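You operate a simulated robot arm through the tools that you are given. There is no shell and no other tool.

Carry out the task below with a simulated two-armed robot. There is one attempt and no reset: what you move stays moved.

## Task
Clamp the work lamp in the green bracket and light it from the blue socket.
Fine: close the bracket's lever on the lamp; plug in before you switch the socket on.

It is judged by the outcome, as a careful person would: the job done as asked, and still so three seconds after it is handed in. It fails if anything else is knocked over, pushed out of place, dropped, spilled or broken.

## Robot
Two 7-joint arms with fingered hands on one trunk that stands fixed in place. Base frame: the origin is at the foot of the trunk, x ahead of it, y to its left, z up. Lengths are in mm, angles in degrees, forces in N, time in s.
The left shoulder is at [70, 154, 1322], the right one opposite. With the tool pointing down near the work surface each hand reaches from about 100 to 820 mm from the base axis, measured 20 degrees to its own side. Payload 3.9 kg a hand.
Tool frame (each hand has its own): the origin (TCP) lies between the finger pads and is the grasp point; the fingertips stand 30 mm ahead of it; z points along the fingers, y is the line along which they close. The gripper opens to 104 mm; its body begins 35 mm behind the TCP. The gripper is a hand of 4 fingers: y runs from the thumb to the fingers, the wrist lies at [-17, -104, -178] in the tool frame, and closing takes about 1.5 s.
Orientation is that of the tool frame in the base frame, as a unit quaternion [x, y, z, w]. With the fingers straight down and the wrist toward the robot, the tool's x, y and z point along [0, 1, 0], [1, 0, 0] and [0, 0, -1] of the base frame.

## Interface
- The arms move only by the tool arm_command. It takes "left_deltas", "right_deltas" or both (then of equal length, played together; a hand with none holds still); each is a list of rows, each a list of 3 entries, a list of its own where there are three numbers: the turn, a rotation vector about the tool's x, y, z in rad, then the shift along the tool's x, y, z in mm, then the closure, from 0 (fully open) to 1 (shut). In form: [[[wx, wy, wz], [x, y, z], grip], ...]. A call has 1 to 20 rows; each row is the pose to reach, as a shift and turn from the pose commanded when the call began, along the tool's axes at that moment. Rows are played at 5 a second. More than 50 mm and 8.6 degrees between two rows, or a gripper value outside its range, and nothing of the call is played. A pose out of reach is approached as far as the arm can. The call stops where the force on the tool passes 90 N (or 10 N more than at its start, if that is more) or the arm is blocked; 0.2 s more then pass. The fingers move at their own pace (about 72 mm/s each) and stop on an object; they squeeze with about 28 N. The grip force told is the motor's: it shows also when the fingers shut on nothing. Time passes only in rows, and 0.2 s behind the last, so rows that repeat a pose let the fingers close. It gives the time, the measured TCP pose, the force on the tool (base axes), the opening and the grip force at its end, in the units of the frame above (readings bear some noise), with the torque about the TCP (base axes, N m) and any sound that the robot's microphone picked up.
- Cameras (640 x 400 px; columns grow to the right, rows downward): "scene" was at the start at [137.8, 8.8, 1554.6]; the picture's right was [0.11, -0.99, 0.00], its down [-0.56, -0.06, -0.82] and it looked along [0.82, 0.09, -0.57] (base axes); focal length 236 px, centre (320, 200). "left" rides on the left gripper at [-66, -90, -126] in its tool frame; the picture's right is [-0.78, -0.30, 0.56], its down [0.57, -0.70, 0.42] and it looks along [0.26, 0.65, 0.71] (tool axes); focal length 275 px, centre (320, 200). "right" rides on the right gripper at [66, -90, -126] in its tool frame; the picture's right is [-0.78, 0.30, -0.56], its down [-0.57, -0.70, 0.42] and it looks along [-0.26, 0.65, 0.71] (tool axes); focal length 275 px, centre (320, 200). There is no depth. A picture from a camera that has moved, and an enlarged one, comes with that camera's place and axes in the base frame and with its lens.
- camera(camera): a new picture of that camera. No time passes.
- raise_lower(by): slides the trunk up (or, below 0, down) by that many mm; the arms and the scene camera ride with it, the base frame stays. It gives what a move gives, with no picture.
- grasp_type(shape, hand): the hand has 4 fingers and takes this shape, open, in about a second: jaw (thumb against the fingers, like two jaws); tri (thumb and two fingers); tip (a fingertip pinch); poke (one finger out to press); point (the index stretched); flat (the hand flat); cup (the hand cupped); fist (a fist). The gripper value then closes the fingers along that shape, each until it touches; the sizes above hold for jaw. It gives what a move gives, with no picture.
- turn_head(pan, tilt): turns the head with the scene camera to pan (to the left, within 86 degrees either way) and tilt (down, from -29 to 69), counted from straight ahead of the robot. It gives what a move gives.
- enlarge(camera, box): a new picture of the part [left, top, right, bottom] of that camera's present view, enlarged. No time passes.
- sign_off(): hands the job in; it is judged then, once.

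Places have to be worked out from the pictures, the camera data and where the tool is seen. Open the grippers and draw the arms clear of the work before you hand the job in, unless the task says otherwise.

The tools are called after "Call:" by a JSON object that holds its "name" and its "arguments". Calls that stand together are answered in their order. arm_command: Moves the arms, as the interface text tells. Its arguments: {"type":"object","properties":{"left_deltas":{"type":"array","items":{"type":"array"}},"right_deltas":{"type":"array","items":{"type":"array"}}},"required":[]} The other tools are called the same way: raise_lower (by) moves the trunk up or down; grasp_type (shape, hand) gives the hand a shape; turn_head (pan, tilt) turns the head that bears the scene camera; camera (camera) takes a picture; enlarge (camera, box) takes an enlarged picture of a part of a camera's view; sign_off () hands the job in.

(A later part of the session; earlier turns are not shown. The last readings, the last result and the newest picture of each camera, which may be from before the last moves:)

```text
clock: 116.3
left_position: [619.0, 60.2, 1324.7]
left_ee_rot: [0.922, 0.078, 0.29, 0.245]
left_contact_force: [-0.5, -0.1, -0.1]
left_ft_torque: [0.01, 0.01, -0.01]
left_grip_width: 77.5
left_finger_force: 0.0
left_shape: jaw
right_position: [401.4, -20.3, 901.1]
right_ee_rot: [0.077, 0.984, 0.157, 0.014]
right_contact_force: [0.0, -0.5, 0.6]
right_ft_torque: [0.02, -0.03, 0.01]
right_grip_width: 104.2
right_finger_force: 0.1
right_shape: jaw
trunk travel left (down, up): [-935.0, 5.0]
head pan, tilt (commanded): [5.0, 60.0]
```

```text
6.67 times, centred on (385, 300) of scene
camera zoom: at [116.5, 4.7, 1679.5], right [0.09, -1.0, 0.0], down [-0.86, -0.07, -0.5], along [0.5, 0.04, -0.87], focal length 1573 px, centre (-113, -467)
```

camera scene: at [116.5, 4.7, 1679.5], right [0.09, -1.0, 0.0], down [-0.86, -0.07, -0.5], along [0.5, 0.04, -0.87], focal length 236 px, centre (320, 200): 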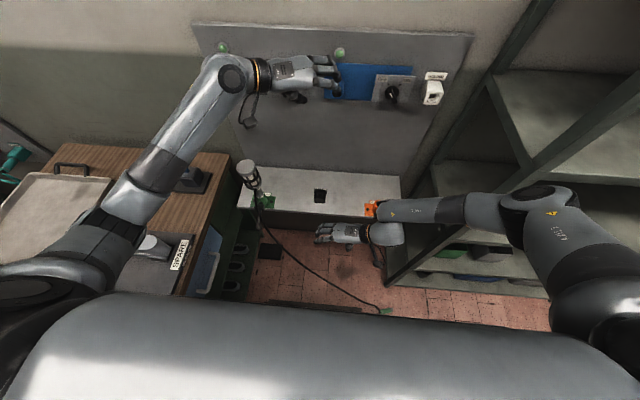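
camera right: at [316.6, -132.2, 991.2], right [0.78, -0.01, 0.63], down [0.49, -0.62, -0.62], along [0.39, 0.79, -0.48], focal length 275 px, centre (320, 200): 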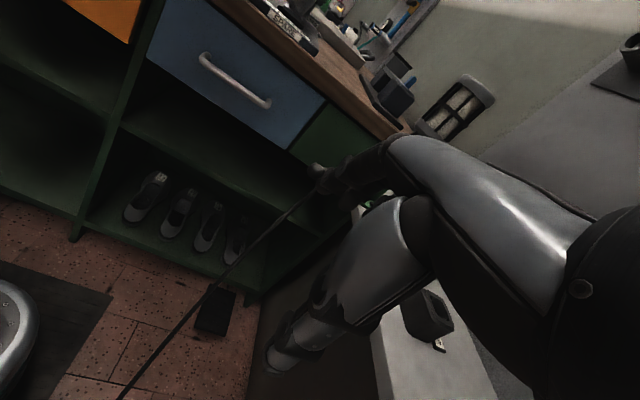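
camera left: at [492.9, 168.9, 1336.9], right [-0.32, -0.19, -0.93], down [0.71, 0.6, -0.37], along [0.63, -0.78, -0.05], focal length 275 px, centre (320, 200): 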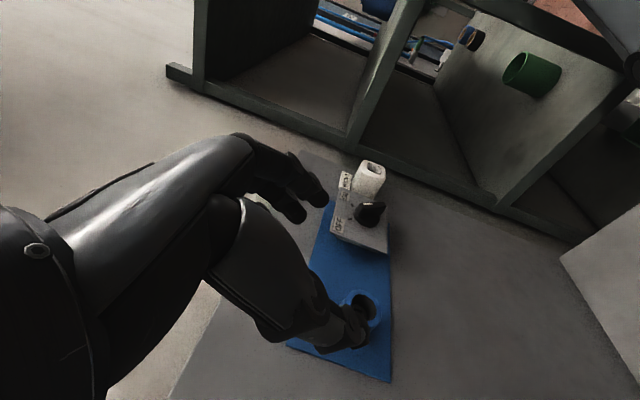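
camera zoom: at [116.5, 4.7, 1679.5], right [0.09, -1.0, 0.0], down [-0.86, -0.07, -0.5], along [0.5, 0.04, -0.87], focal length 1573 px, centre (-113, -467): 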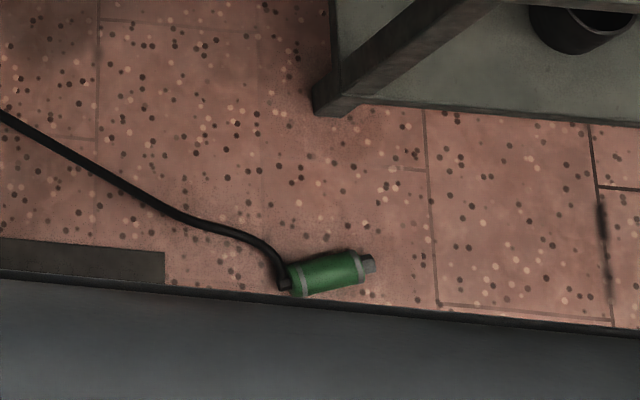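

The plug lies on the floor at about (293, -402, 16), on the right, still on its cable; its nose is only a short nub. I can lower the trunk to fetch it with the right hand, but first the left arm must come back and up so it clears the bench when the trunk goes down.

Call:
{"name": "arm_command", "arguments": {"left_deltas": [[[0, 0, 0], [7.2, 8.6, -37.8], 0.25], [[0, 0, 0], [14.4, 17.2, -75.5], 0.25], [[0, 0, 0], [21.6, 25.8, -113.3], 0.25], [[0, 0, 0], [28.8, 34.4, -151], 0.25], [[0, 0, 0], [36, 43, -188.8], 0.25], [[0, 0, 0], [43.3, 51.6, -226.5], 0.25], [[0, 0, 0], [50.5, 60.2, -264.3], 0.25], [[0, 0, 0], [57.7, 68.8, -302], 0.25], [[0, 0, 0], [64.9, 77.4, -339.8], 0.25], [[0, 0, 0], [72.1, 86, -377.5], 0.25], [[0, 0, 0], [79.3, 94.6, -415.3], 0.25], [[0, 0, 0], [86.5, 103.2, -453], 0.25], [[0, 0, 0], [86.5, 103.2, -453], 0.25]]}}

Call:
{"name": "camera", "arguments": {"camera": "scene"}}

```text
clock: 119.1
left_position: [430.5, 179.4, 1740.0]
left_ee_rot: [0.922, 0.078, 0.29, 0.246]
left_contact_force: [0.6, 0.2, 0.3]
left_ft_torque: [0.0, 0.0, 0.01]
left_grip_width: 77.8
left_finger_force: 0.1
left_shape: jaw
right_position: [402.0, -20.3, 900.6]
right_ee_rot: [0.076, 0.985, 0.156, 0.015]
right_contact_force: [0.5, 0.4, 0.4]
right_ft_torque: [-0.04, -0.01, -0.01]
right_grip_width: 104.2
right_finger_force: 0.0
right_shape: jaw
trunk travel left (down, up): [-935.0, 5.0]
head pan, tilt (commanded): [5.0, 60.0]
```

```text
taken
camera scene: at [116.5, 5.0, 1679.4], right [0.09, -1.0, 0.0], down [-0.86, -0.08, -0.5], along [0.5, 0.04, -0.87], focal length 236 px, centre (320, 200)
```

scene: 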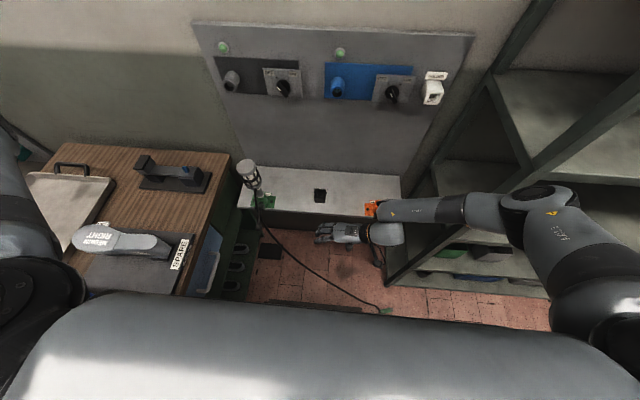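

To keep the left elbow off the desk when the trunk goes down, I'll stretch the left arm forward and high over the bench instead.

Call:
{"name": "arm_command", "arguments": {"left_deltas": [[[0, 0, 0], [17.2, 29.8, 14.2], 0.25], [[0, 0, 0], [34.4, 59.7, 28.3], 0.25], [[0, 0, 0], [51.6, 89.5, 42.5], 0.25], [[0, 0, 0], [68.9, 119.4, 56.6], 0.25], [[0, 0, 0], [86.1, 149.2, 70.8], 0.25], [[0, 0, 0], [103.3, 179.1, 84.9], 0.25], [[0, 0, 0], [120.5, 208.9, 99.1], 0.25], [[0, 0, 0], [120.5, 208.9, 99.1], 0.25]]}}

Call:
{"name": "turn_head", "arguments": {"pan": 25, "tilt": 35}}

Call:
{"name": "camera", "arguments": {"camera": "scene"}}

```text
clock: 120.9
left_position: [586.3, -7.2, 1833.6]
left_ee_rot: [0.921, 0.077, 0.29, 0.247]
left_contact_force: [-0.5, -0.8, -0.4]
left_ft_torque: [-0.03, 0.01, 0.0]
left_grip_width: 77.8
left_finger_force: 0.1
left_shape: jaw
right_position: [400.7, -20.1, 900.8]
right_ee_rot: [0.076, 0.985, 0.156, 0.015]
right_contact_force: [0.4, -0.1, 0.1]
right_ft_torque: [0.0, -0.03, 0.01]
right_grip_width: 103.7
right_finger_force: 0.1
right_shape: jaw
trunk travel left (down, up): [-935.0, 5.0]
head pan, tilt (commanded): [5.0, 60.0]
```

```text
clock: 121.8
left_position: [585.6, -6.9, 1833.2]
left_ee_rot: [0.922, 0.077, 0.289, 0.246]
left_contact_force: [-0.3, -0.7, -0.2]
left_ft_torque: [-0.03, -0.02, 0.01]
left_grip_width: 77.6
left_finger_force: 0.1
left_shape: jaw
right_position: [401.0, -20.5, 900.3]
right_ee_rot: [0.076, 0.985, 0.155, 0.015]
right_contact_force: [0.1, -0.3, 0.2]
right_ft_torque: [0.02, 0.02, 0.0]
right_grip_width: 104.1
right_finger_force: 0.1
right_shape: jaw
trunk travel left (down, up): [-935.0, 5.0]
head pan, tilt (commanded): [25.0, 35.0]
```

```text
taken
camera scene: at [129.7, 37.0, 1713.7], right [0.42, -0.91, 0.0], down [-0.52, -0.24, -0.82], along [0.74, 0.35, -0.57], focal length 236 px, centre (320, 200)
```

scene: 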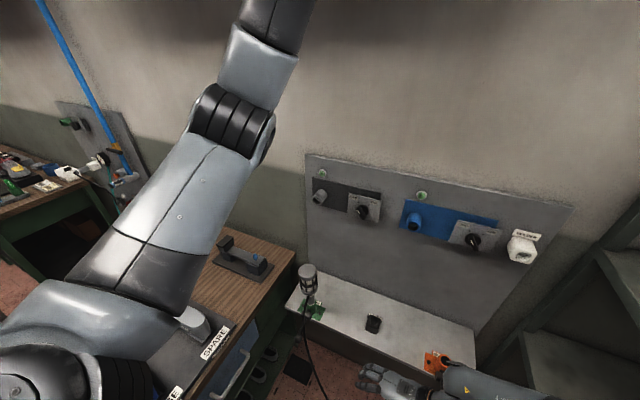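

The left elbow would come down close to the closed lever, so I'll shift the left hand further right and up to draw the elbow inward.

Call:
{"name": "arm_command", "arguments": {"left_deltas": [[[0, 0, 0], [-3.9, 37.4, 2.1], 0.25], [[0, 0, 0], [-7.7, 74.8, 4.1], 0.25], [[0, 0, 0], [-11.6, 112.2, 6.2], 0.25], [[0, 0, 0], [-11.6, 112.2, 6.2], 0.25]]}}

Call:
{"name": "camera", "arguments": {"camera": "scene"}}

```text
clock: 122.8
left_position: [580.9, -108.7, 1878.5]
left_ee_rot: [0.922, 0.077, 0.289, 0.247]
left_contact_force: [0.6, 0.3, 0.3]
left_ft_torque: [-0.03, 0.01, -0.03]
left_grip_width: 77.9
left_finger_force: 0.1
left_shape: jaw
right_position: [400.6, -18.6, 900.3]
right_ee_rot: [0.077, 0.985, 0.156, 0.015]
right_contact_force: [0.8, 0.2, -0.6]
right_ft_torque: [0.01, -0.03, 0.03]
right_grip_width: 103.7
right_finger_force: 0.1
right_shape: jaw
trunk travel left (down, up): [-935.0, 5.0]
head pan, tilt (commanded): [25.0, 35.0]
```

```text
taken
camera scene: at [129.9, 37.0, 1713.7], right [0.42, -0.91, 0.0], down [-0.52, -0.24, -0.82], along [0.74, 0.35, -0.57], focal length 236 px, centre (320, 200)
```

scene: 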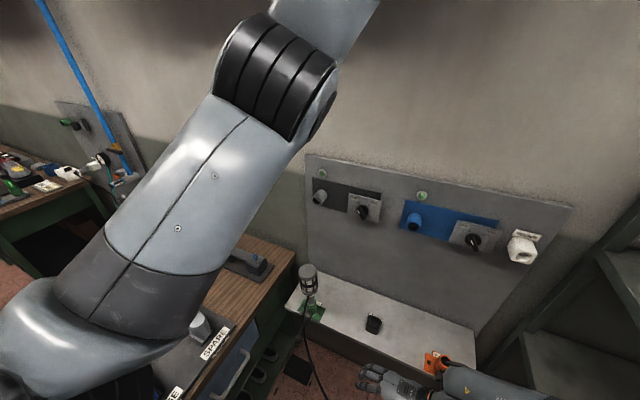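

The left elbow is now well inboard. Next I'll bring the right hand to hang fingers-down on the right side, yawed about 18° to match the plug's lie on the floor.

Call:
{"name": "arm_command", "arguments": {"right_deltas": [[[0.032, -0.019, 0.121], [3, -28.4, -16.1], 0], [[0.064, -0.037, 0.241], [5.9, -56.8, -32.3], 0], [[0.095, -0.056, 0.362], [8.9, -85.2, -48.4], 0], [[0.127, -0.074, 0.482], [11.9, -113.6, -64.5], 0], [[0.159, -0.093, 0.603], [14.8, -141.9, -80.7], 0], [[0.191, -0.111, 0.723], [17.8, -170.3, -96.8], 0], [[0.222, -0.13, 0.844], [20.8, -198.7, -112.9], 0], [[0.254, -0.148, 0.964], [23.7, -227.1, -129.1], 0], [[0.286, -0.167, 1.085], [26.7, -255.5, -145.2], 0], [[0.286, -0.167, 1.085], [26.7, -255.5, -145.2], 0]]}}

Call:
{"name": "turn_head", "arguments": {"pan": -25, "tilt": 50}}

Call:
{"name": "camera", "arguments": {"camera": "scene"}}

Call:
{"name": "camera", "arguments": {"camera": "right"}}

```text
clock: 125.0
left_position: [580.2, -108.8, 1878.1]
left_ee_rot: [0.922, 0.077, 0.29, 0.247]
left_contact_force: [-0.1, -0.6, 0.0]
left_ft_torque: [0.01, -0.01, 0.0]
left_grip_width: 77.7
left_finger_force: 0.1
left_shape: jaw
right_position: [329.8, -301.9, 959.1]
right_ee_rot: [0.585, 0.811, 0.0, 0.0]
right_contact_force: [-0.3, -0.2, 0.0]
right_ft_torque: [-0.01, -0.02, -0.01]
right_grip_width: 104.1
right_finger_force: 0.0
right_shape: jaw
trunk travel left (down, up): [-935.0, 5.0]
head pan, tilt (commanded): [25.0, 35.0]
```

```text
clock: 126.1
left_position: [578.6, -109.7, 1878.3]
left_ee_rot: [0.922, 0.077, 0.29, 0.246]
left_contact_force: [0.0, 1.0, -0.7]
left_ft_torque: [0.01, -0.03, -0.01]
left_grip_width: 77.9
left_finger_force: 0.0
left_shape: jaw
right_position: [328.7, -300.7, 959.5]
right_ee_rot: [0.584, 0.812, 0.001, 0.0]
right_contact_force: [0.7, -0.3, -0.7]
right_ft_torque: [0.0, 0.02, 0.02]
right_grip_width: 103.9
right_finger_force: 0.1
right_shape: jaw
trunk travel left (down, up): [-935.0, 5.0]
head pan, tilt (commanded): [-25.0, 50.0]
```

```text
taken
camera scene: at [119.5, -33.7, 1692.1], right [-0.42, -0.91, 0.0], down [-0.69, 0.32, -0.64], along [0.58, -0.27, -0.77], focal length 236 px, centre (320, 200)
```

scene: 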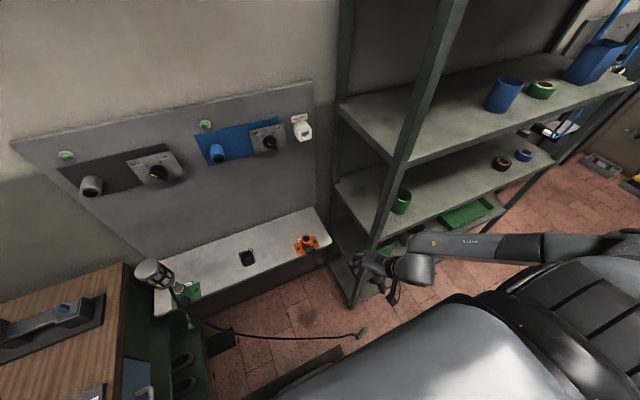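

```text
taken
camera right: at [222.8, -266.5, 1084.6], right [0.53, -0.64, 0.56], down [-0.48, -0.77, -0.42], along [0.7, -0.05, -0.71], focal length 275 px, centre (320, 200)
```

right: 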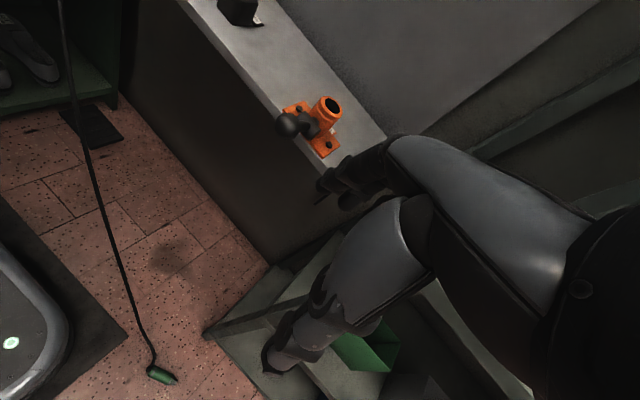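

The right arm has a good posture and its camera confirms the plug at (295, -402) on the floor. I'll lower the trunk in two stages, checking in between.

Call:
{"name": "raise_lower", "arguments": {"by": -400}}

Call:
{"name": "camera", "arguments": {"camera": "scene"}}

Call:
{"name": "camera", "arguments": {"camera": "left"}}

Call:
{"name": "camera", "arguments": {"camera": "right"}}

```text
clock: 130.0
left_position: [579.2, -109.0, 1477.7]
left_ee_rot: [0.922, 0.078, 0.289, 0.246]
left_contact_force: [0.1, -0.1, -0.5]
left_ft_torque: [0.01, 0.02, -0.02]
left_grip_width: 77.9
left_finger_force: 0.1
left_shape: jaw
right_position: [329.4, -300.9, 558.6]
right_ee_rot: [0.584, 0.811, 0.0, 0.0]
right_contact_force: [0.0, 0.2, -0.4]
right_ft_torque: [-0.01, -0.03, 0.0]
right_grip_width: 103.8
right_finger_force: 0.0
right_shape: jaw
trunk travel left (down, up): [-535.0, 405.0]
head pan, tilt (commanded): [-25.0, 50.0]
```

```text
taken
camera scene: at [119.6, -33.6, 1292.1], right [-0.42, -0.91, 0.0], down [-0.69, 0.32, -0.64], along [0.58, -0.27, -0.77], focal length 236 px, centre (320, 200)
```

scene: 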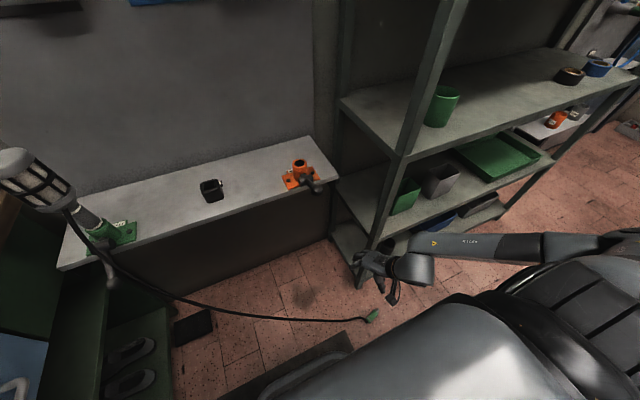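

```text
taken
camera left: at [453.6, -0.3, 1491.2], right [-0.32, -0.19, -0.93], down [0.71, 0.6, -0.37], along [0.63, -0.78, -0.05], focal length 275 px, centre (320, 200)
```

left: 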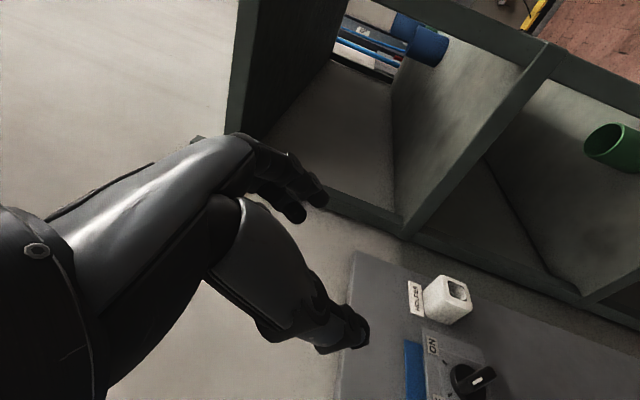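

```text
taken
camera right: at [222.9, -266.4, 684.6], right [0.53, -0.64, 0.56], down [-0.48, -0.77, -0.42], along [0.7, -0.05, -0.71], focal length 275 px, centre (320, 200)
```

right: 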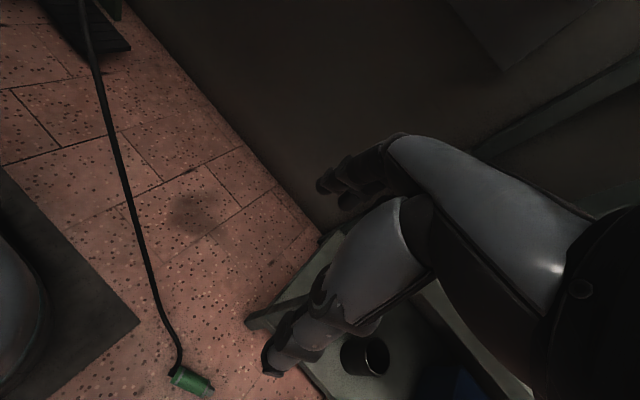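

All clear so far. Lowering the remaining 370 mm.

Call:
{"name": "raise_lower", "arguments": {"by": -370}}

Call:
{"name": "camera", "arguments": {"camera": "right"}}

Call:
{"name": "camera", "arguments": {"camera": "scene"}}

```text
clock: 133.5
left_position: [579.3, -109.9, 1108.7]
left_ee_rot: [0.922, 0.077, 0.29, 0.245]
left_contact_force: [0.4, -0.2, -0.3]
left_ft_torque: [-0.03, -0.02, -0.01]
left_grip_width: 78.0
left_finger_force: 0.1
left_shape: jaw
right_position: [329.1, -300.8, 190.1]
right_ee_rot: [0.584, 0.811, 0.0, 0.0]
right_contact_force: [0.5, 0.4, -0.1]
right_ft_torque: [-0.02, -0.01, 0.03]
right_grip_width: 103.9
right_finger_force: 0.0
right_shape: jaw
trunk travel left (down, up): [-165.0, 775.0]
head pan, tilt (commanded): [-25.0, 50.0]
```

```text
taken
camera right: at [222.9, -266.3, 314.6], right [0.53, -0.64, 0.56], down [-0.48, -0.77, -0.42], along [0.7, -0.05, -0.71], focal length 275 px, centre (320, 200)
```

right: 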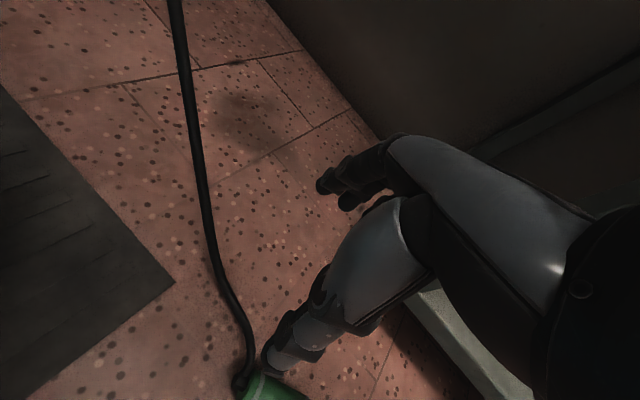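

```text
taken
camera scene: at [119.5, -33.6, 922.1], right [-0.42, -0.91, 0.0], down [-0.69, 0.32, -0.64], along [0.58, -0.27, -0.77], focal length 236 px, centre (320, 200)
```

scene: 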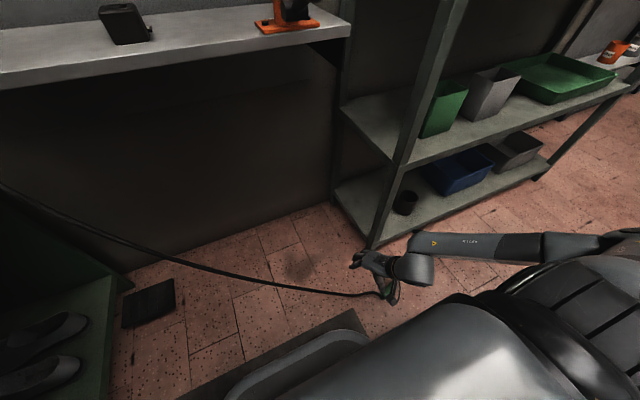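

The hand hangs over the floor beside the plug. I'll move it above the plug, staying at the same height, and look.

Call:
{"name": "arm_command", "arguments": {"right_deltas": [[[0, 0, 0], [-24.3, -21.9, 0], 0], [[0, 0, 0], [-48.6, -43.7, 0], 0], [[0, 0, 0], [-72.9, -65.6, 0], 0], [[0, 0, 0], [-72.9, -65.6, 0], 0]]}}

Call:
{"name": "camera", "arguments": {"camera": "right"}}

Call:
{"name": "enlarge", "arguments": {"camera": "scene", "box": [330, 240, 450, 330]}}

```text
clock: 134.5
left_position: [580.2, -109.6, 1109.0]
left_ee_rot: [0.922, 0.078, 0.29, 0.246]
left_contact_force: [-0.1, 0.6, -0.7]
left_ft_torque: [0.0, 0.0, 0.04]
left_grip_width: 77.8
left_finger_force: 0.2
left_shape: jaw
right_position: [291.1, -391.5, 190.3]
right_ee_rot: [0.584, 0.811, 0.0, -0.001]
right_contact_force: [0.0, 0.1, -0.4]
right_ft_torque: [-0.02, 0.01, 0.01]
right_grip_width: 104.3
right_finger_force: 0.1
right_shape: jaw
trunk travel left (down, up): [-165.0, 775.0]
head pan, tilt (commanded): [-25.0, 50.0]
```

```text
taken
camera right: at [184.2, -357.0, 314.9], right [0.53, -0.64, 0.56], down [-0.48, -0.76, -0.43], along [0.7, -0.05, -0.71], focal length 275 px, centre (320, 200)
```

right: 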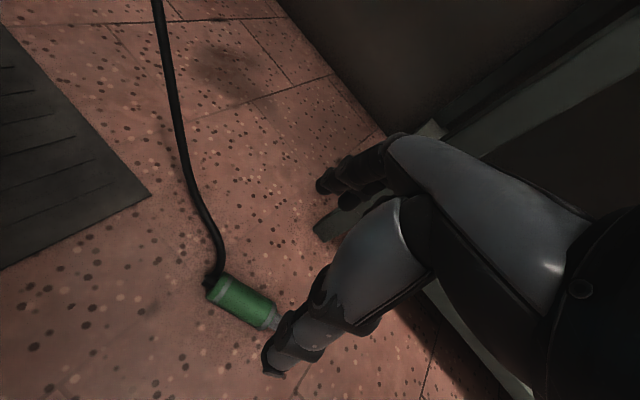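

```text
4.44 times, centred on (390, 285) of scene
camera zoom: at [119.6, -33.6, 922.0], right [-0.42, -0.91, 0.0], down [-0.69, 0.32, -0.64], along [0.58, -0.27, -0.77], focal length 1049 px, centre (9, -178)
```

zoom: 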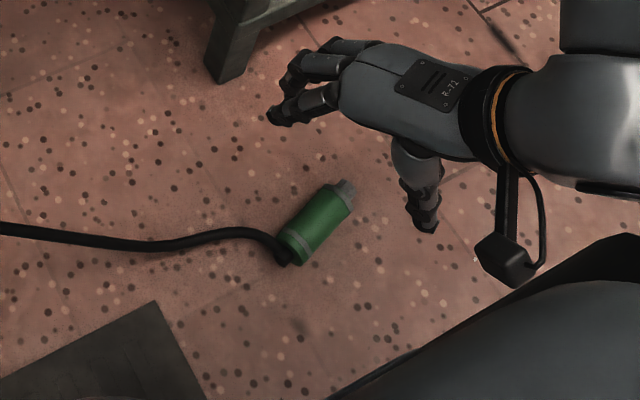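

Now I see the plug clearly. I'll zoom in with the hand camera on its nose and position.

Call:
{"name": "enlarge", "arguments": {"camera": "right", "box": [190, 250, 310, 370]}}

Call:
{"name": "enlarge", "arguments": {"camera": "scene", "box": [375, 270, 425, 305]}}

```text
3.33 times, centred on (250, 310) of right
camera zoom: at [184.2, -357.0, 314.9], right [0.53, -0.64, 0.56], down [-0.48, -0.76, -0.43], along [0.7, -0.05, -0.71], focal length 918 px, centre (553, -167)
```

zoom: 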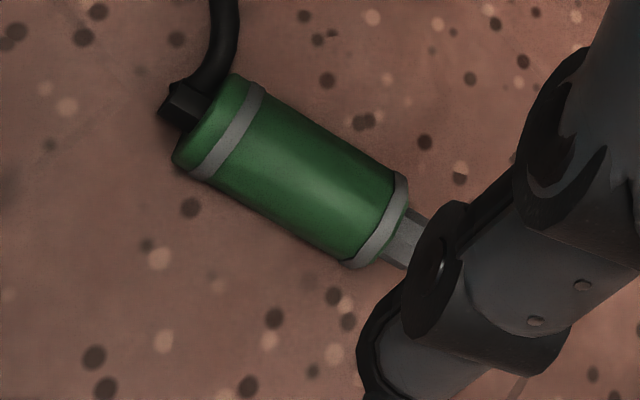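

```text
11.43 times, centred on (400, 288) of scene
camera zoom: at [119.6, -33.6, 922.0], right [-0.42, -0.91, 0.0], down [-0.69, 0.32, -0.64], along [0.58, -0.27, -0.77], focal length 2697 px, centre (-594, -800)
```

zoom: 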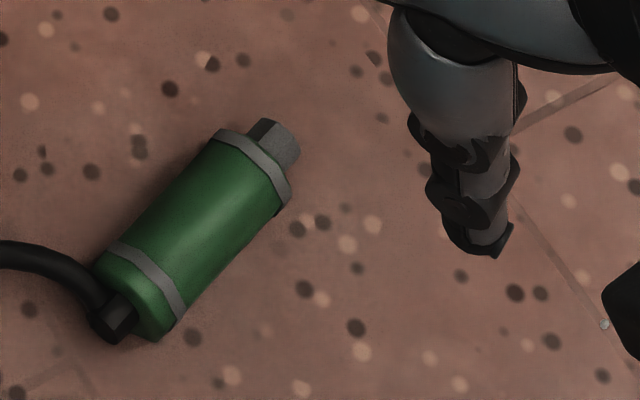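

The nose is a plain stub about 15 mm thick and 11 mm long; the handle is about 66 mm long. I'll come down over the handle's middle with open fingers, stopping a few mm above the floor.

Call:
{"name": "arm_command", "arguments": {"right_deltas": [[[0, 0, 0], [-3, -1, 35], 0], [[0, 0, 0], [-6, -1.5, 70], 0], [[0, 0, 0], [-7.2, -2, 105], 0], [[0, 0, 0], [-7.2, -2, 130], 0], [[0, 0, 0], [-7.2, -2, 145], 0], [[0, 0, 0], [-7.2, -2, 152], 0], [[0, 0, 0], [-7.2, -2, 152], 0]]}}

Call:
{"name": "camera", "arguments": {"camera": "right"}}

Call:
{"name": "enlarge", "arguments": {"camera": "scene", "box": [330, 240, 450, 330]}}

```text
clock: 136.1
left_position: [579.6, -108.9, 1107.6]
left_ee_rot: [0.922, 0.077, 0.289, 0.246]
left_contact_force: [0.3, 0.3, 0.2]
left_ft_torque: [-0.03, 0.01, 0.05]
left_grip_width: 77.6
left_finger_force: 0.0
left_shape: jaw
right_position: [290.0, -397.9, 37.2]
right_ee_rot: [0.584, 0.812, -0.001, 0.0]
right_contact_force: [0.3, 0.1, -0.2]
right_ft_torque: [0.02, -0.01, 0.0]
right_grip_width: 103.8
right_finger_force: 0.0
right_shape: jaw
trunk travel left (down, up): [-165.0, 775.0]
head pan, tilt (commanded): [-25.0, 50.0]
```

```text
taken
camera right: at [184.4, -363.7, 162.9], right [0.53, -0.64, 0.56], down [-0.48, -0.77, -0.42], along [0.7, -0.05, -0.71], focal length 275 px, centre (320, 200)
```

right: 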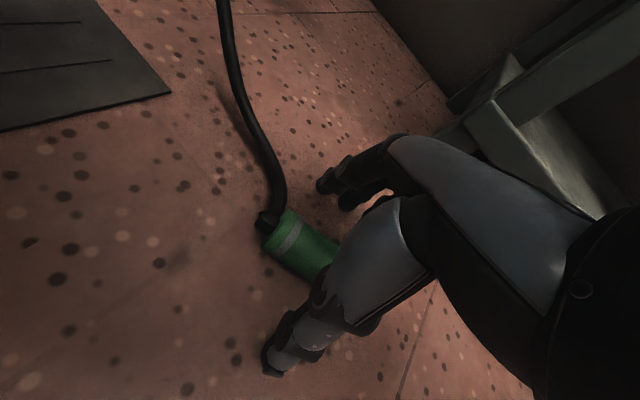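

```text
4.44 times, centred on (390, 285) of scene
camera zoom: at [119.6, -33.6, 922.0], right [-0.42, -0.91, 0.0], down [-0.69, 0.32, -0.64], along [0.58, -0.27, -0.77], focal length 1049 px, centre (9, -178)
```

zoom: 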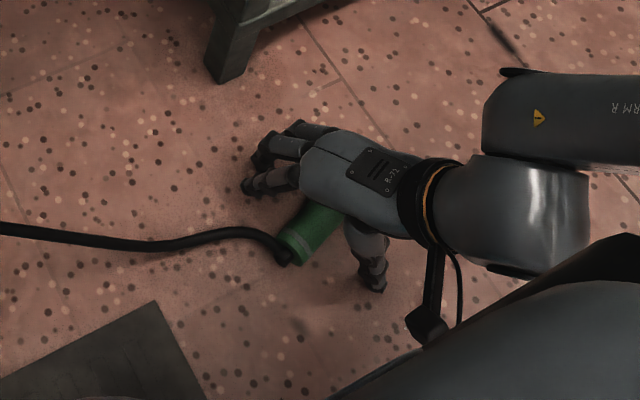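

The handle lies between thumb and fingers. I'll shift 5 mm toward its rear end and close.

Call:
{"name": "arm_command", "arguments": {"right_deltas": [[[0, 0, 0], [5, 0, 0], 0], [[0, 0, 0], [5, 0, 0], 0.3], [[0, 0, 0], [5, 0, 0], 0.5], [[0, 0, 0], [5, 0, 0], 0.7], [[0, 0, 0], [5, 0, 0], 1], [[0, 0, 0], [5, 0, 0], 1], [[0, 0, 0], [5, 0, 0], 1], [[0, 0, 0], [5, 0, 0], 1], [[0, 0, 0], [5, 0, 0], 1]]}}

Call:
{"name": "camera", "arguments": {"camera": "right"}}

Call:
{"name": "enlarge", "arguments": {"camera": "scene", "box": [330, 240, 450, 330]}}

```text
clock: 138.1
left_position: [580.9, -109.6, 1108.8]
left_ee_rot: [0.922, 0.077, 0.289, 0.246]
left_contact_force: [0.6, 0.3, -0.2]
left_ft_torque: [0.05, -0.03, -0.03]
left_grip_width: 77.6
left_finger_force: 0.0
left_shape: jaw
right_position: [288.4, -393.3, 37.9]
right_ee_rot: [0.584, 0.812, 0.0, 0.0]
right_contact_force: [0.2, -0.3, -0.2]
right_ft_torque: [-0.01, 0.02, -0.02]
right_grip_width: 23.9
right_finger_force: 28.0
right_shape: jaw
trunk travel left (down, up): [-165.0, 775.0]
head pan, tilt (commanded): [-25.0, 50.0]
```

```text
taken
camera right: at [182.5, -358.6, 163.0], right [0.53, -0.64, 0.56], down [-0.48, -0.77, -0.42], along [0.7, -0.05, -0.71], focal length 275 px, centre (320, 200)
```

right: 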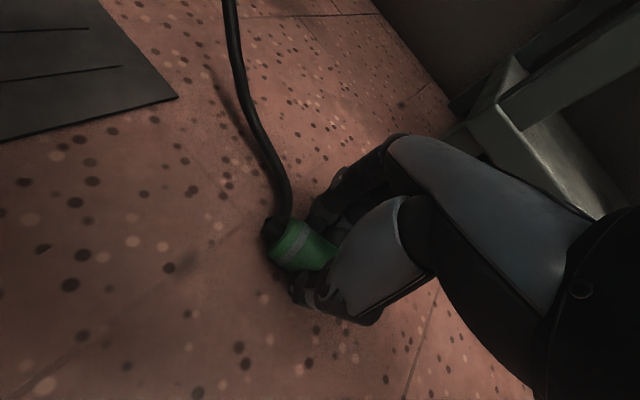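

```text
4.44 times, centred on (390, 285) of scene
camera zoom: at [119.6, -33.7, 922.0], right [-0.42, -0.91, 0.0], down [-0.69, 0.32, -0.64], along [0.58, -0.27, -0.77], focal length 1049 px, centre (9, -178)
```

zoom: 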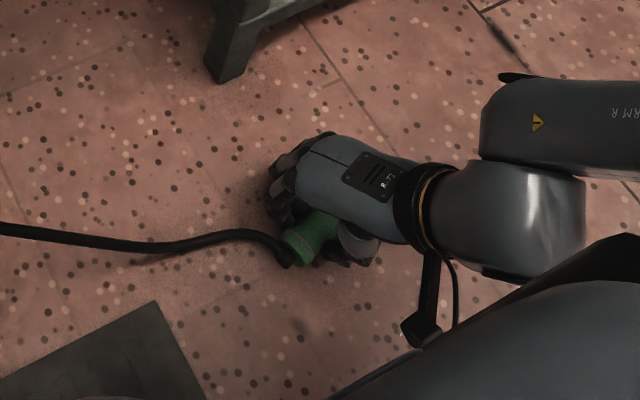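

The hand has the handle (opening 23.9 mm). I'll lift it gently and check that it is held well.

Call:
{"name": "arm_command", "arguments": {"right_deltas": [[[0, 0, 0], [0, 0, -8], 1], [[0, 0, 0], [0, 0, -20], 1], [[0, 0, 0], [0, 0, -40], 1], [[0, 0, 0], [0, 0, -65], 1], [[0, 0, 0], [0, 0, -90], 1], [[0, 0, 0], [0, 0, -110], 1], [[0, 0, 0], [0, 0, -110], 1]]}}

Call:
{"name": "camera", "arguments": {"camera": "right"}}

Call:
{"name": "enlarge", "arguments": {"camera": "scene", "box": [330, 220, 450, 310]}}

```text
clock: 139.7
left_position: [579.3, -110.3, 1108.3]
left_ee_rot: [0.922, 0.078, 0.29, 0.246]
left_contact_force: [0.7, 0.3, -0.2]
left_ft_torque: [-0.01, 0.0, -0.02]
left_grip_width: 77.7
left_finger_force: 0.0
left_shape: jaw
right_position: [289.4, -394.4, 148.4]
right_ee_rot: [0.584, 0.812, -0.001, 0.0]
right_contact_force: [-0.9, -0.2, -0.2]
right_ft_torque: [-0.01, 0.04, 0.01]
right_grip_width: 23.9
right_finger_force: 27.6
right_shape: jaw
trunk travel left (down, up): [-165.0, 775.0]
head pan, tilt (commanded): [-25.0, 50.0]
```

```text
taken
camera right: at [182.3, -358.6, 273.0], right [0.53, -0.64, 0.56], down [-0.48, -0.77, -0.42], along [0.7, -0.05, -0.71], focal length 275 px, centre (320, 200)
```

right: 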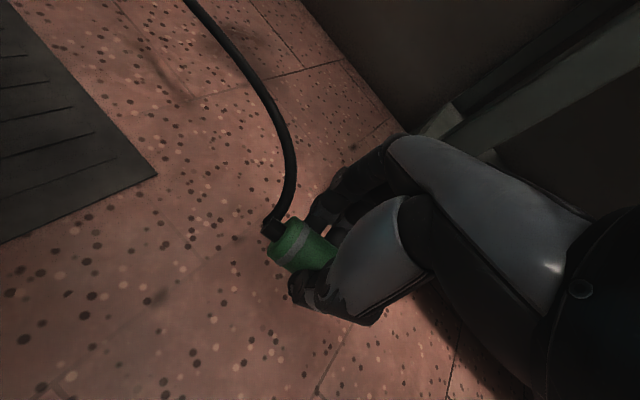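

```text
4.44 times, centred on (390, 265) of scene
camera zoom: at [119.6, -33.7, 922.0], right [-0.42, -0.91, 0.0], down [-0.69, 0.32, -0.64], along [0.58, -0.27, -0.77], focal length 1049 px, centre (9, -89)
```

zoom: 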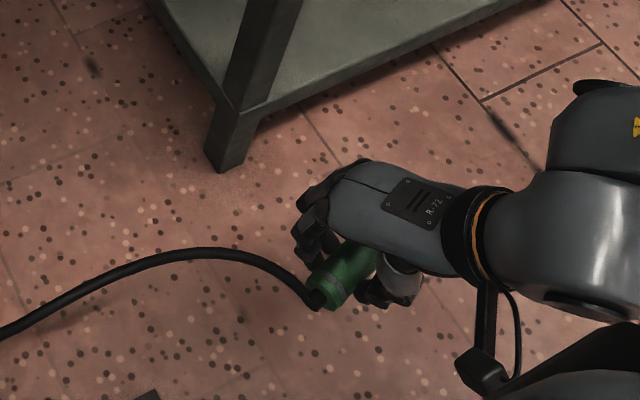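

The plug is held firmly (handle about 20 mm ahead of the TCP, nose to the right). I'll raise the trunk back up with it in two stages.

Call:
{"name": "raise_lower", "arguments": {"by": 400}}

Call:
{"name": "camera", "arguments": {"camera": "right"}}

Call:
{"name": "raise_lower", "arguments": {"by": 330}}

Call:
{"name": "camera", "arguments": {"camera": "scene"}}

Call:
{"name": "camera", "arguments": {"camera": "right"}}

```text
clock: 143.6
left_position: [580.1, -109.4, 1508.9]
left_ee_rot: [0.922, 0.078, 0.29, 0.246]
left_contact_force: [0.0, 0.9, 0.1]
left_ft_torque: [0.01, -0.03, -0.03]
left_grip_width: 77.6
left_finger_force: 0.1
left_shape: jaw
right_position: [289.2, -393.8, 546.8]
right_ee_rot: [0.584, 0.811, 0.001, -0.001]
right_contact_force: [1.0, 0.8, -0.9]
right_ft_torque: [0.0, 0.01, 0.02]
right_grip_width: 24.0
right_finger_force: 28.0
right_shape: jaw
trunk travel left (down, up): [-565.0, 375.0]
head pan, tilt (commanded): [-25.0, 50.0]
```

```text
taken
camera right: at [182.4, -358.7, 672.6], right [0.53, -0.64, 0.56], down [-0.48, -0.77, -0.42], along [0.7, -0.05, -0.71], focal length 275 px, centre (320, 200)
```

right: 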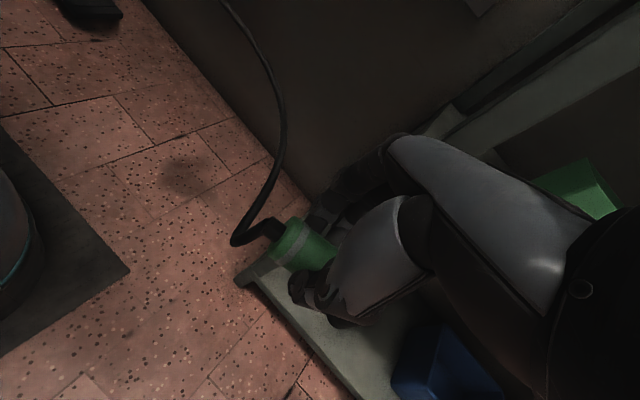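

```text
clock: 146.8
left_position: [580.5, -109.3, 1839.0]
left_ee_rot: [0.922, 0.077, 0.29, 0.246]
left_contact_force: [-0.2, 0.6, 0.5]
left_ft_torque: [0.01, 0.0, 0.02]
left_grip_width: 77.7
left_finger_force: 0.1
left_shape: jaw
right_position: [288.4, -392.2, 877.6]
right_ee_rot: [0.584, 0.812, 0.001, 0.0]
right_contact_force: [0.6, -0.2, -0.5]
right_ft_torque: [-0.01, -0.02, 0.02]
right_grip_width: 24.2
right_finger_force: 27.8
right_shape: jaw
trunk travel left (down, up): [-895.0, 45.0]
head pan, tilt (commanded): [-25.0, 50.0]
```

```text
taken
camera scene: at [119.8, -33.9, 1652.0], right [-0.42, -0.91, 0.0], down [-0.69, 0.32, -0.64], along [0.58, -0.27, -0.77], focal length 236 px, centre (320, 200)
```

scene: 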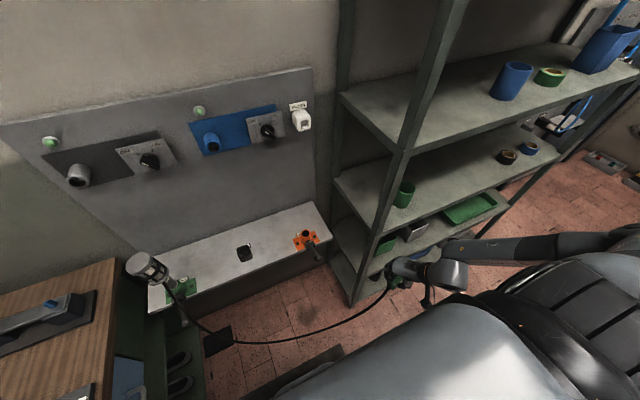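

```text
taken
camera right: at [182.5, -358.7, 1002.6], right [0.53, -0.64, 0.56], down [-0.48, -0.77, -0.42], along [0.7, -0.05, -0.71], focal length 275 px, centre (320, 200)
```

right: 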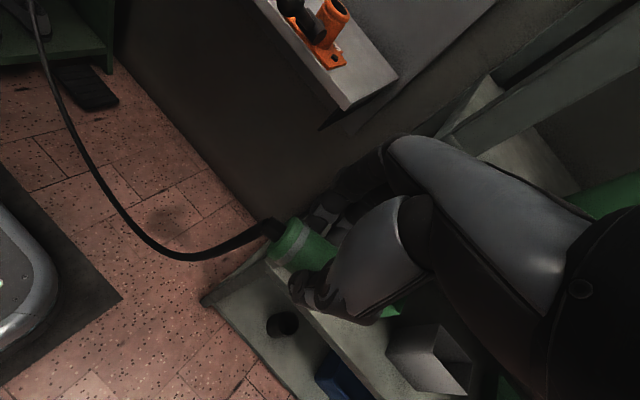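

The plug is still well held. I'll bring the right hand forward and inward at low height, turning it so the nose swings toward the panel.

Call:
{"name": "arm_command", "arguments": {"right_deltas": [[[0, 0, -0.08], [23.5, 25.3, -15.3], 1], [[0, 0, -0.16], [46.9, 50.5, -30.5], 1], [[0, 0, -0.24], [70.4, 75.8, -45.8], 1], [[0, 0, -0.32], [93.8, 101, -61], 1], [[0, 0, -0.4], [117.3, 126.3, -76.3], 1], [[0, 0, -0.48], [140.7, 151.5, -91.5], 1], [[0, 0, -0.56], [164.2, 176.8, -106.8], 1], [[0, 0, -0.637], [187.6, 202, -122], 1], [[0, 0, -0.637], [187.6, 202, -122], 1]]}}

Call:
{"name": "camera", "arguments": {"camera": "scene"}}

Call:
{"name": "camera", "arguments": {"camera": "right"}}

```text
clock: 148.8
left_position: [580.1, -108.9, 1837.8]
left_ee_rot: [0.922, 0.077, 0.29, 0.246]
left_contact_force: [0.2, -0.3, -0.1]
left_ft_torque: [-0.01, -0.02, 0.02]
left_grip_width: 77.8
left_finger_force: 0.0
left_shape: jaw
right_position: [420.9, -149.7, 1000.1]
right_ee_rot: [0.3, 0.954, 0.0, -0.001]
right_contact_force: [0.3, -0.9, -1.3]
right_ft_torque: [0.02, 0.03, -0.02]
right_grip_width: 24.1
right_finger_force: 28.1
right_shape: jaw
trunk travel left (down, up): [-895.0, 45.0]
head pan, tilt (commanded): [-25.0, 50.0]
```

```text
taken
camera scene: at [119.7, -33.4, 1652.0], right [-0.42, -0.91, 0.0], down [-0.69, 0.32, -0.64], along [0.58, -0.27, -0.77], focal length 236 px, centre (320, 200)
```

scene: 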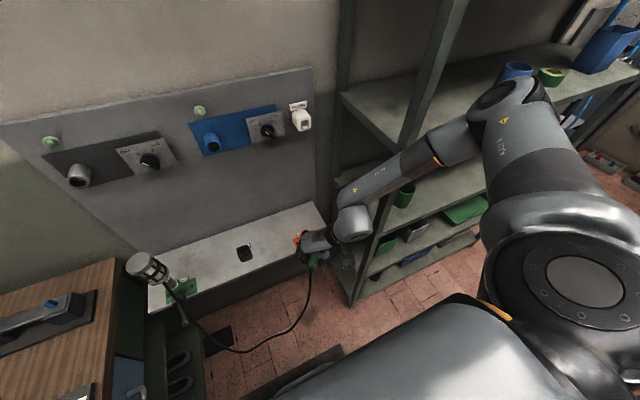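

```text
taken
camera right: at [315.0, -185.9, 1124.4], right [0.81, -0.2, 0.56], down [0.07, -0.9, -0.42], along [0.59, 0.38, -0.71], focal length 275 px, centre (320, 200)
```

right: 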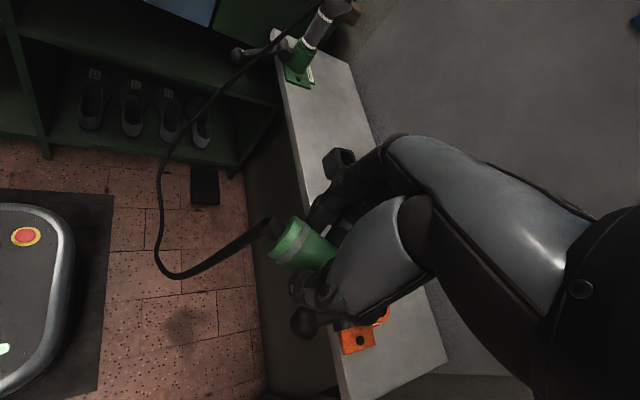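

Nose direction now about 35° short of straight ahead, and everything is clear. I'll go on up to in front of the socket, completing the turn.

Call:
{"name": "arm_command", "arguments": {"right_deltas": [[[0, 0, -0.087], [-5.6, 26.6, -28.6], 1], [[0, 0, -0.175], [-11.2, 53.2, -57.1], 1], [[0, 0, -0.262], [-16.8, 79.8, -85.7], 1], [[0, 0, -0.349], [-22.5, 106.4, -114.3], 1], [[0, 0, -0.436], [-28.1, 133, -142.9], 1], [[0, 0, -0.524], [-33.7, 159.6, -171.4], 1], [[0, 0, -0.611], [-39.3, 186.2, -200], 1], [[0, 0, -0.611], [-39.3, 186.2, -200], 1]]}}

Call:
{"name": "camera", "arguments": {"camera": "scene"}}

Call:
{"name": "camera", "arguments": {"camera": "right"}}

```text
clock: 150.6
left_position: [579.8, -109.0, 1839.6]
left_ee_rot: [0.922, 0.076, 0.29, 0.246]
left_contact_force: [-0.1, -0.6, 0.4]
left_ft_torque: [0.01, 0.02, 0.01]
left_grip_width: 77.7
left_finger_force: 0.1
left_shape: jaw
right_position: [560.1, -21.7, 1200.6]
right_ee_rot: [-0.002, 1.0, 0.0, -0.001]
right_contact_force: [0.1, 0.2, -0.6]
right_ft_torque: [-0.02, 0.03, -0.01]
right_grip_width: 24.0
right_finger_force: 27.8
right_shape: jaw
trunk travel left (down, up): [-895.0, 45.0]
head pan, tilt (commanded): [-25.0, 50.0]
```

```text
taken
camera scene: at [120.2, -33.5, 1652.0], right [-0.42, -0.91, 0.0], down [-0.69, 0.32, -0.64], along [0.58, -0.27, -0.77], focal length 236 px, centre (320, 200)
```

scene: 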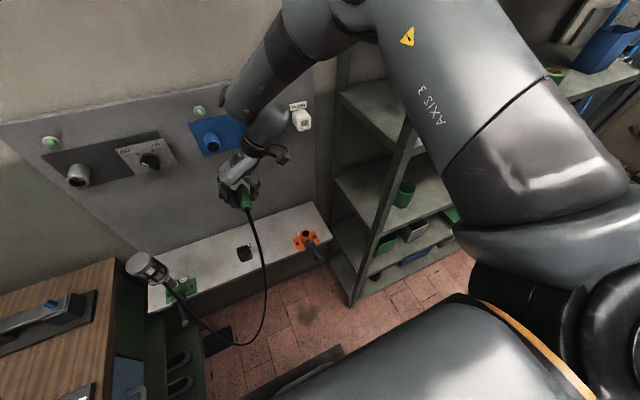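

```text
taken
camera right: at [494.4, -111.1, 1325.3], right [0.78, 0.3, 0.56], down [0.57, -0.7, -0.43], along [0.26, 0.65, -0.71], focal length 275 px, centre (320, 200)
```

right: 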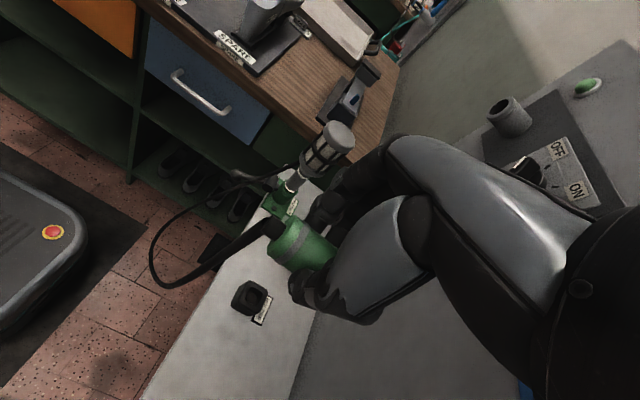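

The right hand holds the plug pointing straight at the panel. Now I'll bring the left hand down on the left side as a side camera, keeping clear of the right arm.

Call:
{"name": "arm_command", "arguments": {"left_deltas": [[[0, 0, 0], [-4.5, -39.9, 2.1], 0.25], [[0, 0, 0], [-9, -79.7, 4.1], 0.25], [[0, 0, 0], [-13.5, -119.6, 6.2], 0.25], [[0, 0, 0], [-18, -159.4, 8.3], 0.25], [[0, 0, 0], [-22.5, -199.3, 10.3], 0.25], [[0, 0, 0], [-27, -239.1, 12.4], 0.25], [[0, 0, 0], [-31.5, -279, 14.4], 0.25], [[0, 0, 0], [-36, -318.8, 16.5], 0.25], [[0, 0, 0], [-51, -336.6, 45.9], 0.25], [[0, 0, 0], [-66, -354.4, 75.3], 0.25], [[0, 0, 0], [-81, -372.3, 104.7], 0.25], [[0, 0, 0], [-96, -390.1, 134.1], 0.25], [[0, 0, 0], [-111, -407.9, 163.5], 0.25], [[0, 0, 0], [-126, -425.7, 192.9], 0.25], [[0, 0, 0], [-141, -443.5, 222.3], 0.25], [[0, 0, 0], [-156, -461.4, 251.7], 0.25], [[0, 0, 0], [-171, -479.2, 281.1], 0.25], [[0, 0, 0], [-185.7, -497, 310.5], 0.25], [[0, 0, 0], [-185.7, -497, 310.5], 0.25]]}}

Call:
{"name": "camera", "arguments": {"camera": "left"}}

Call:
{"name": "camera", "arguments": {"camera": "scene"}}

```text
clock: 154.6
left_position: [605.1, 142.7, 1280.1]
left_ee_rot: [0.922, 0.077, 0.29, 0.246]
left_contact_force: [-0.4, 0.1, -0.7]
left_ft_torque: [0.02, -0.03, -0.01]
left_grip_width: 77.7
left_finger_force: 0.0
left_shape: jaw
right_position: [558.7, -21.7, 1199.7]
right_ee_rot: [0.0, 1.0, 0.0, 0.0]
right_contact_force: [0.9, 0.4, -0.9]
right_ft_torque: [0.0, 0.0, -0.02]
right_grip_width: 24.0
right_finger_force: 28.1
right_shape: jaw
trunk travel left (down, up): [-895.0, 45.0]
head pan, tilt (commanded): [-25.0, 50.0]
```

```text
taken
camera left: at [479.9, 251.9, 1291.4], right [-0.32, -0.19, -0.93], down [0.71, 0.6, -0.37], along [0.63, -0.78, -0.05], focal length 275 px, centre (320, 200)
```

left: 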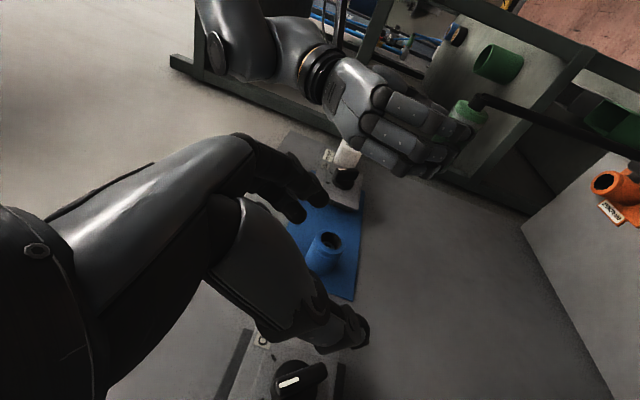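

```text
taken
camera scene: at [119.9, -33.4, 1652.0], right [-0.42, -0.91, 0.0], down [-0.69, 0.32, -0.64], along [0.58, -0.27, -0.77], focal length 236 px, centre (320, 200)
```

scene: 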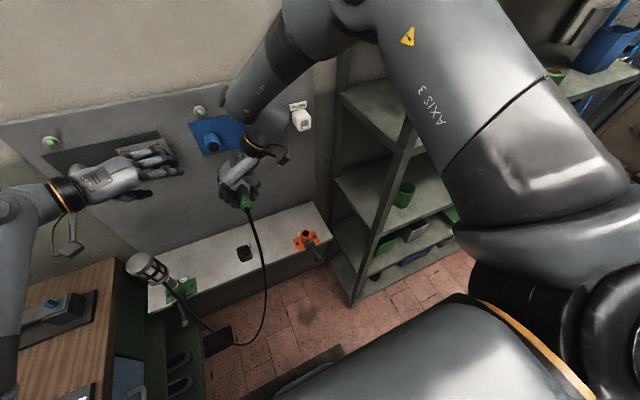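

The left camera now sees the socket and the right hand side-on. I'll zoom in on the plug in the hand and the socket.

Call:
{"name": "enlarge", "arguments": {"camera": "left", "box": [320, 60, 500, 200]}}

Call:
{"name": "enlarge", "arguments": {"camera": "left", "box": [280, 190, 390, 300]}}

```text
2.86 times, centred on (410, 130) of left
camera zoom: at [479.9, 251.9, 1291.4], right [-0.32, -0.19, -0.93], down [0.71, 0.6, -0.37], along [0.63, -0.78, -0.05], focal length 786 px, centre (63, 400)
```

zoom: 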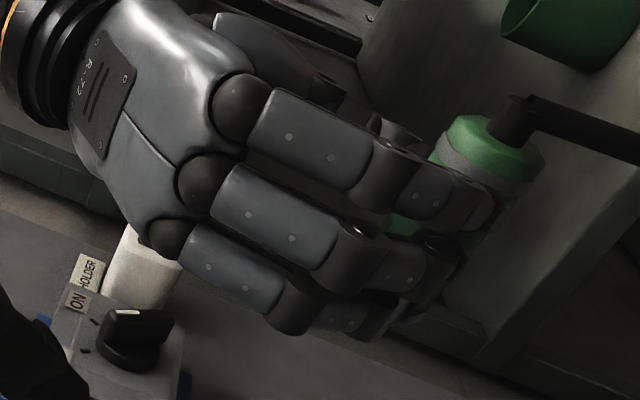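

```text
3.64 times, centred on (335, 245) of left
camera zoom: at [479.9, 251.9, 1291.4], right [-0.32, -0.19, -0.93], down [0.71, 0.6, -0.37], along [0.63, -0.78, -0.05], focal length 1001 px, centre (266, 36)
```

zoom: 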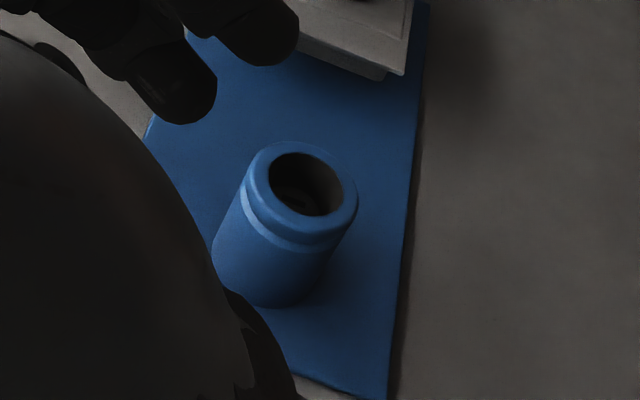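

The plug's rear end shows about 22 mm behind the TCP and the axis about 21 mm below it, so the flange is about 44 mm ahead. I'll move to a pre-insert point in line with the socket, nose about 45 mm short of the mouth.

Call:
{"name": "arm_command", "arguments": {"right_deltas": [[[0, 0, 0], [-22, 10, -22], 1], [[0, 0, 0], [-44, 20, -44], 1], [[0, 0, 0], [-66, 30, -66], 1], [[0, 0, 0], [-66, 30, -66], 1]]}}

Call:
{"name": "camera", "arguments": {"camera": "left"}}

Call:
{"name": "enlarge", "arguments": {"camera": "left", "box": [250, 100, 430, 300]}}

```text
clock: 155.6
left_position: [605.9, 141.8, 1278.7]
left_ee_rot: [0.922, 0.078, 0.29, 0.246]
left_contact_force: [0.5, 0.2, 0.4]
left_ft_torque: [-0.01, -0.02, -0.02]
left_grip_width: 78.1
left_finger_force: 0.1
left_shape: jaw
right_position: [626.2, 10.1, 1265.7]
right_ee_rot: [0.0, 1.0, 0.0, 0.0]
right_contact_force: [-0.3, 0.5, 0.2]
right_ft_torque: [-0.01, 0.0, 0.01]
right_grip_width: 23.7
right_finger_force: 28.4
right_shape: jaw
trunk travel left (down, up): [-895.0, 45.0]
head pan, tilt (commanded): [-25.0, 50.0]
```

```text
taken
camera left: at [479.8, 251.9, 1291.9], right [-0.32, -0.19, -0.93], down [0.71, 0.6, -0.37], along [0.63, -0.78, -0.05], focal length 275 px, centre (320, 200)
```

left: 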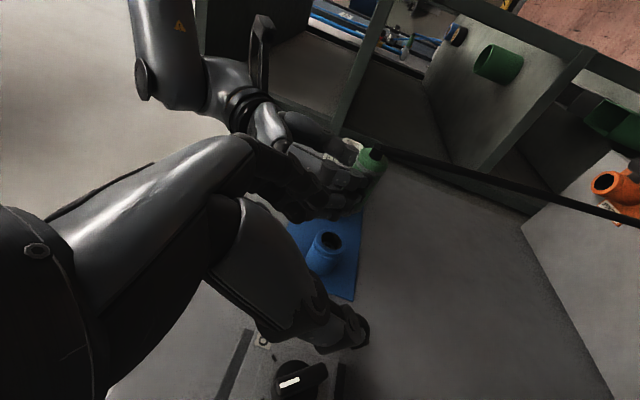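

```text
2.00 times, centred on (340, 200) of left
camera zoom: at [479.8, 251.9, 1291.9], right [-0.32, -0.19, -0.93], down [0.71, 0.6, -0.37], along [0.63, -0.78, -0.05], focal length 551 px, centre (280, 200)
```

zoom: 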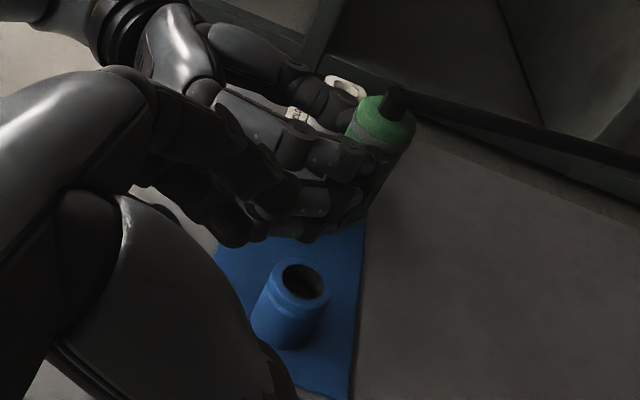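

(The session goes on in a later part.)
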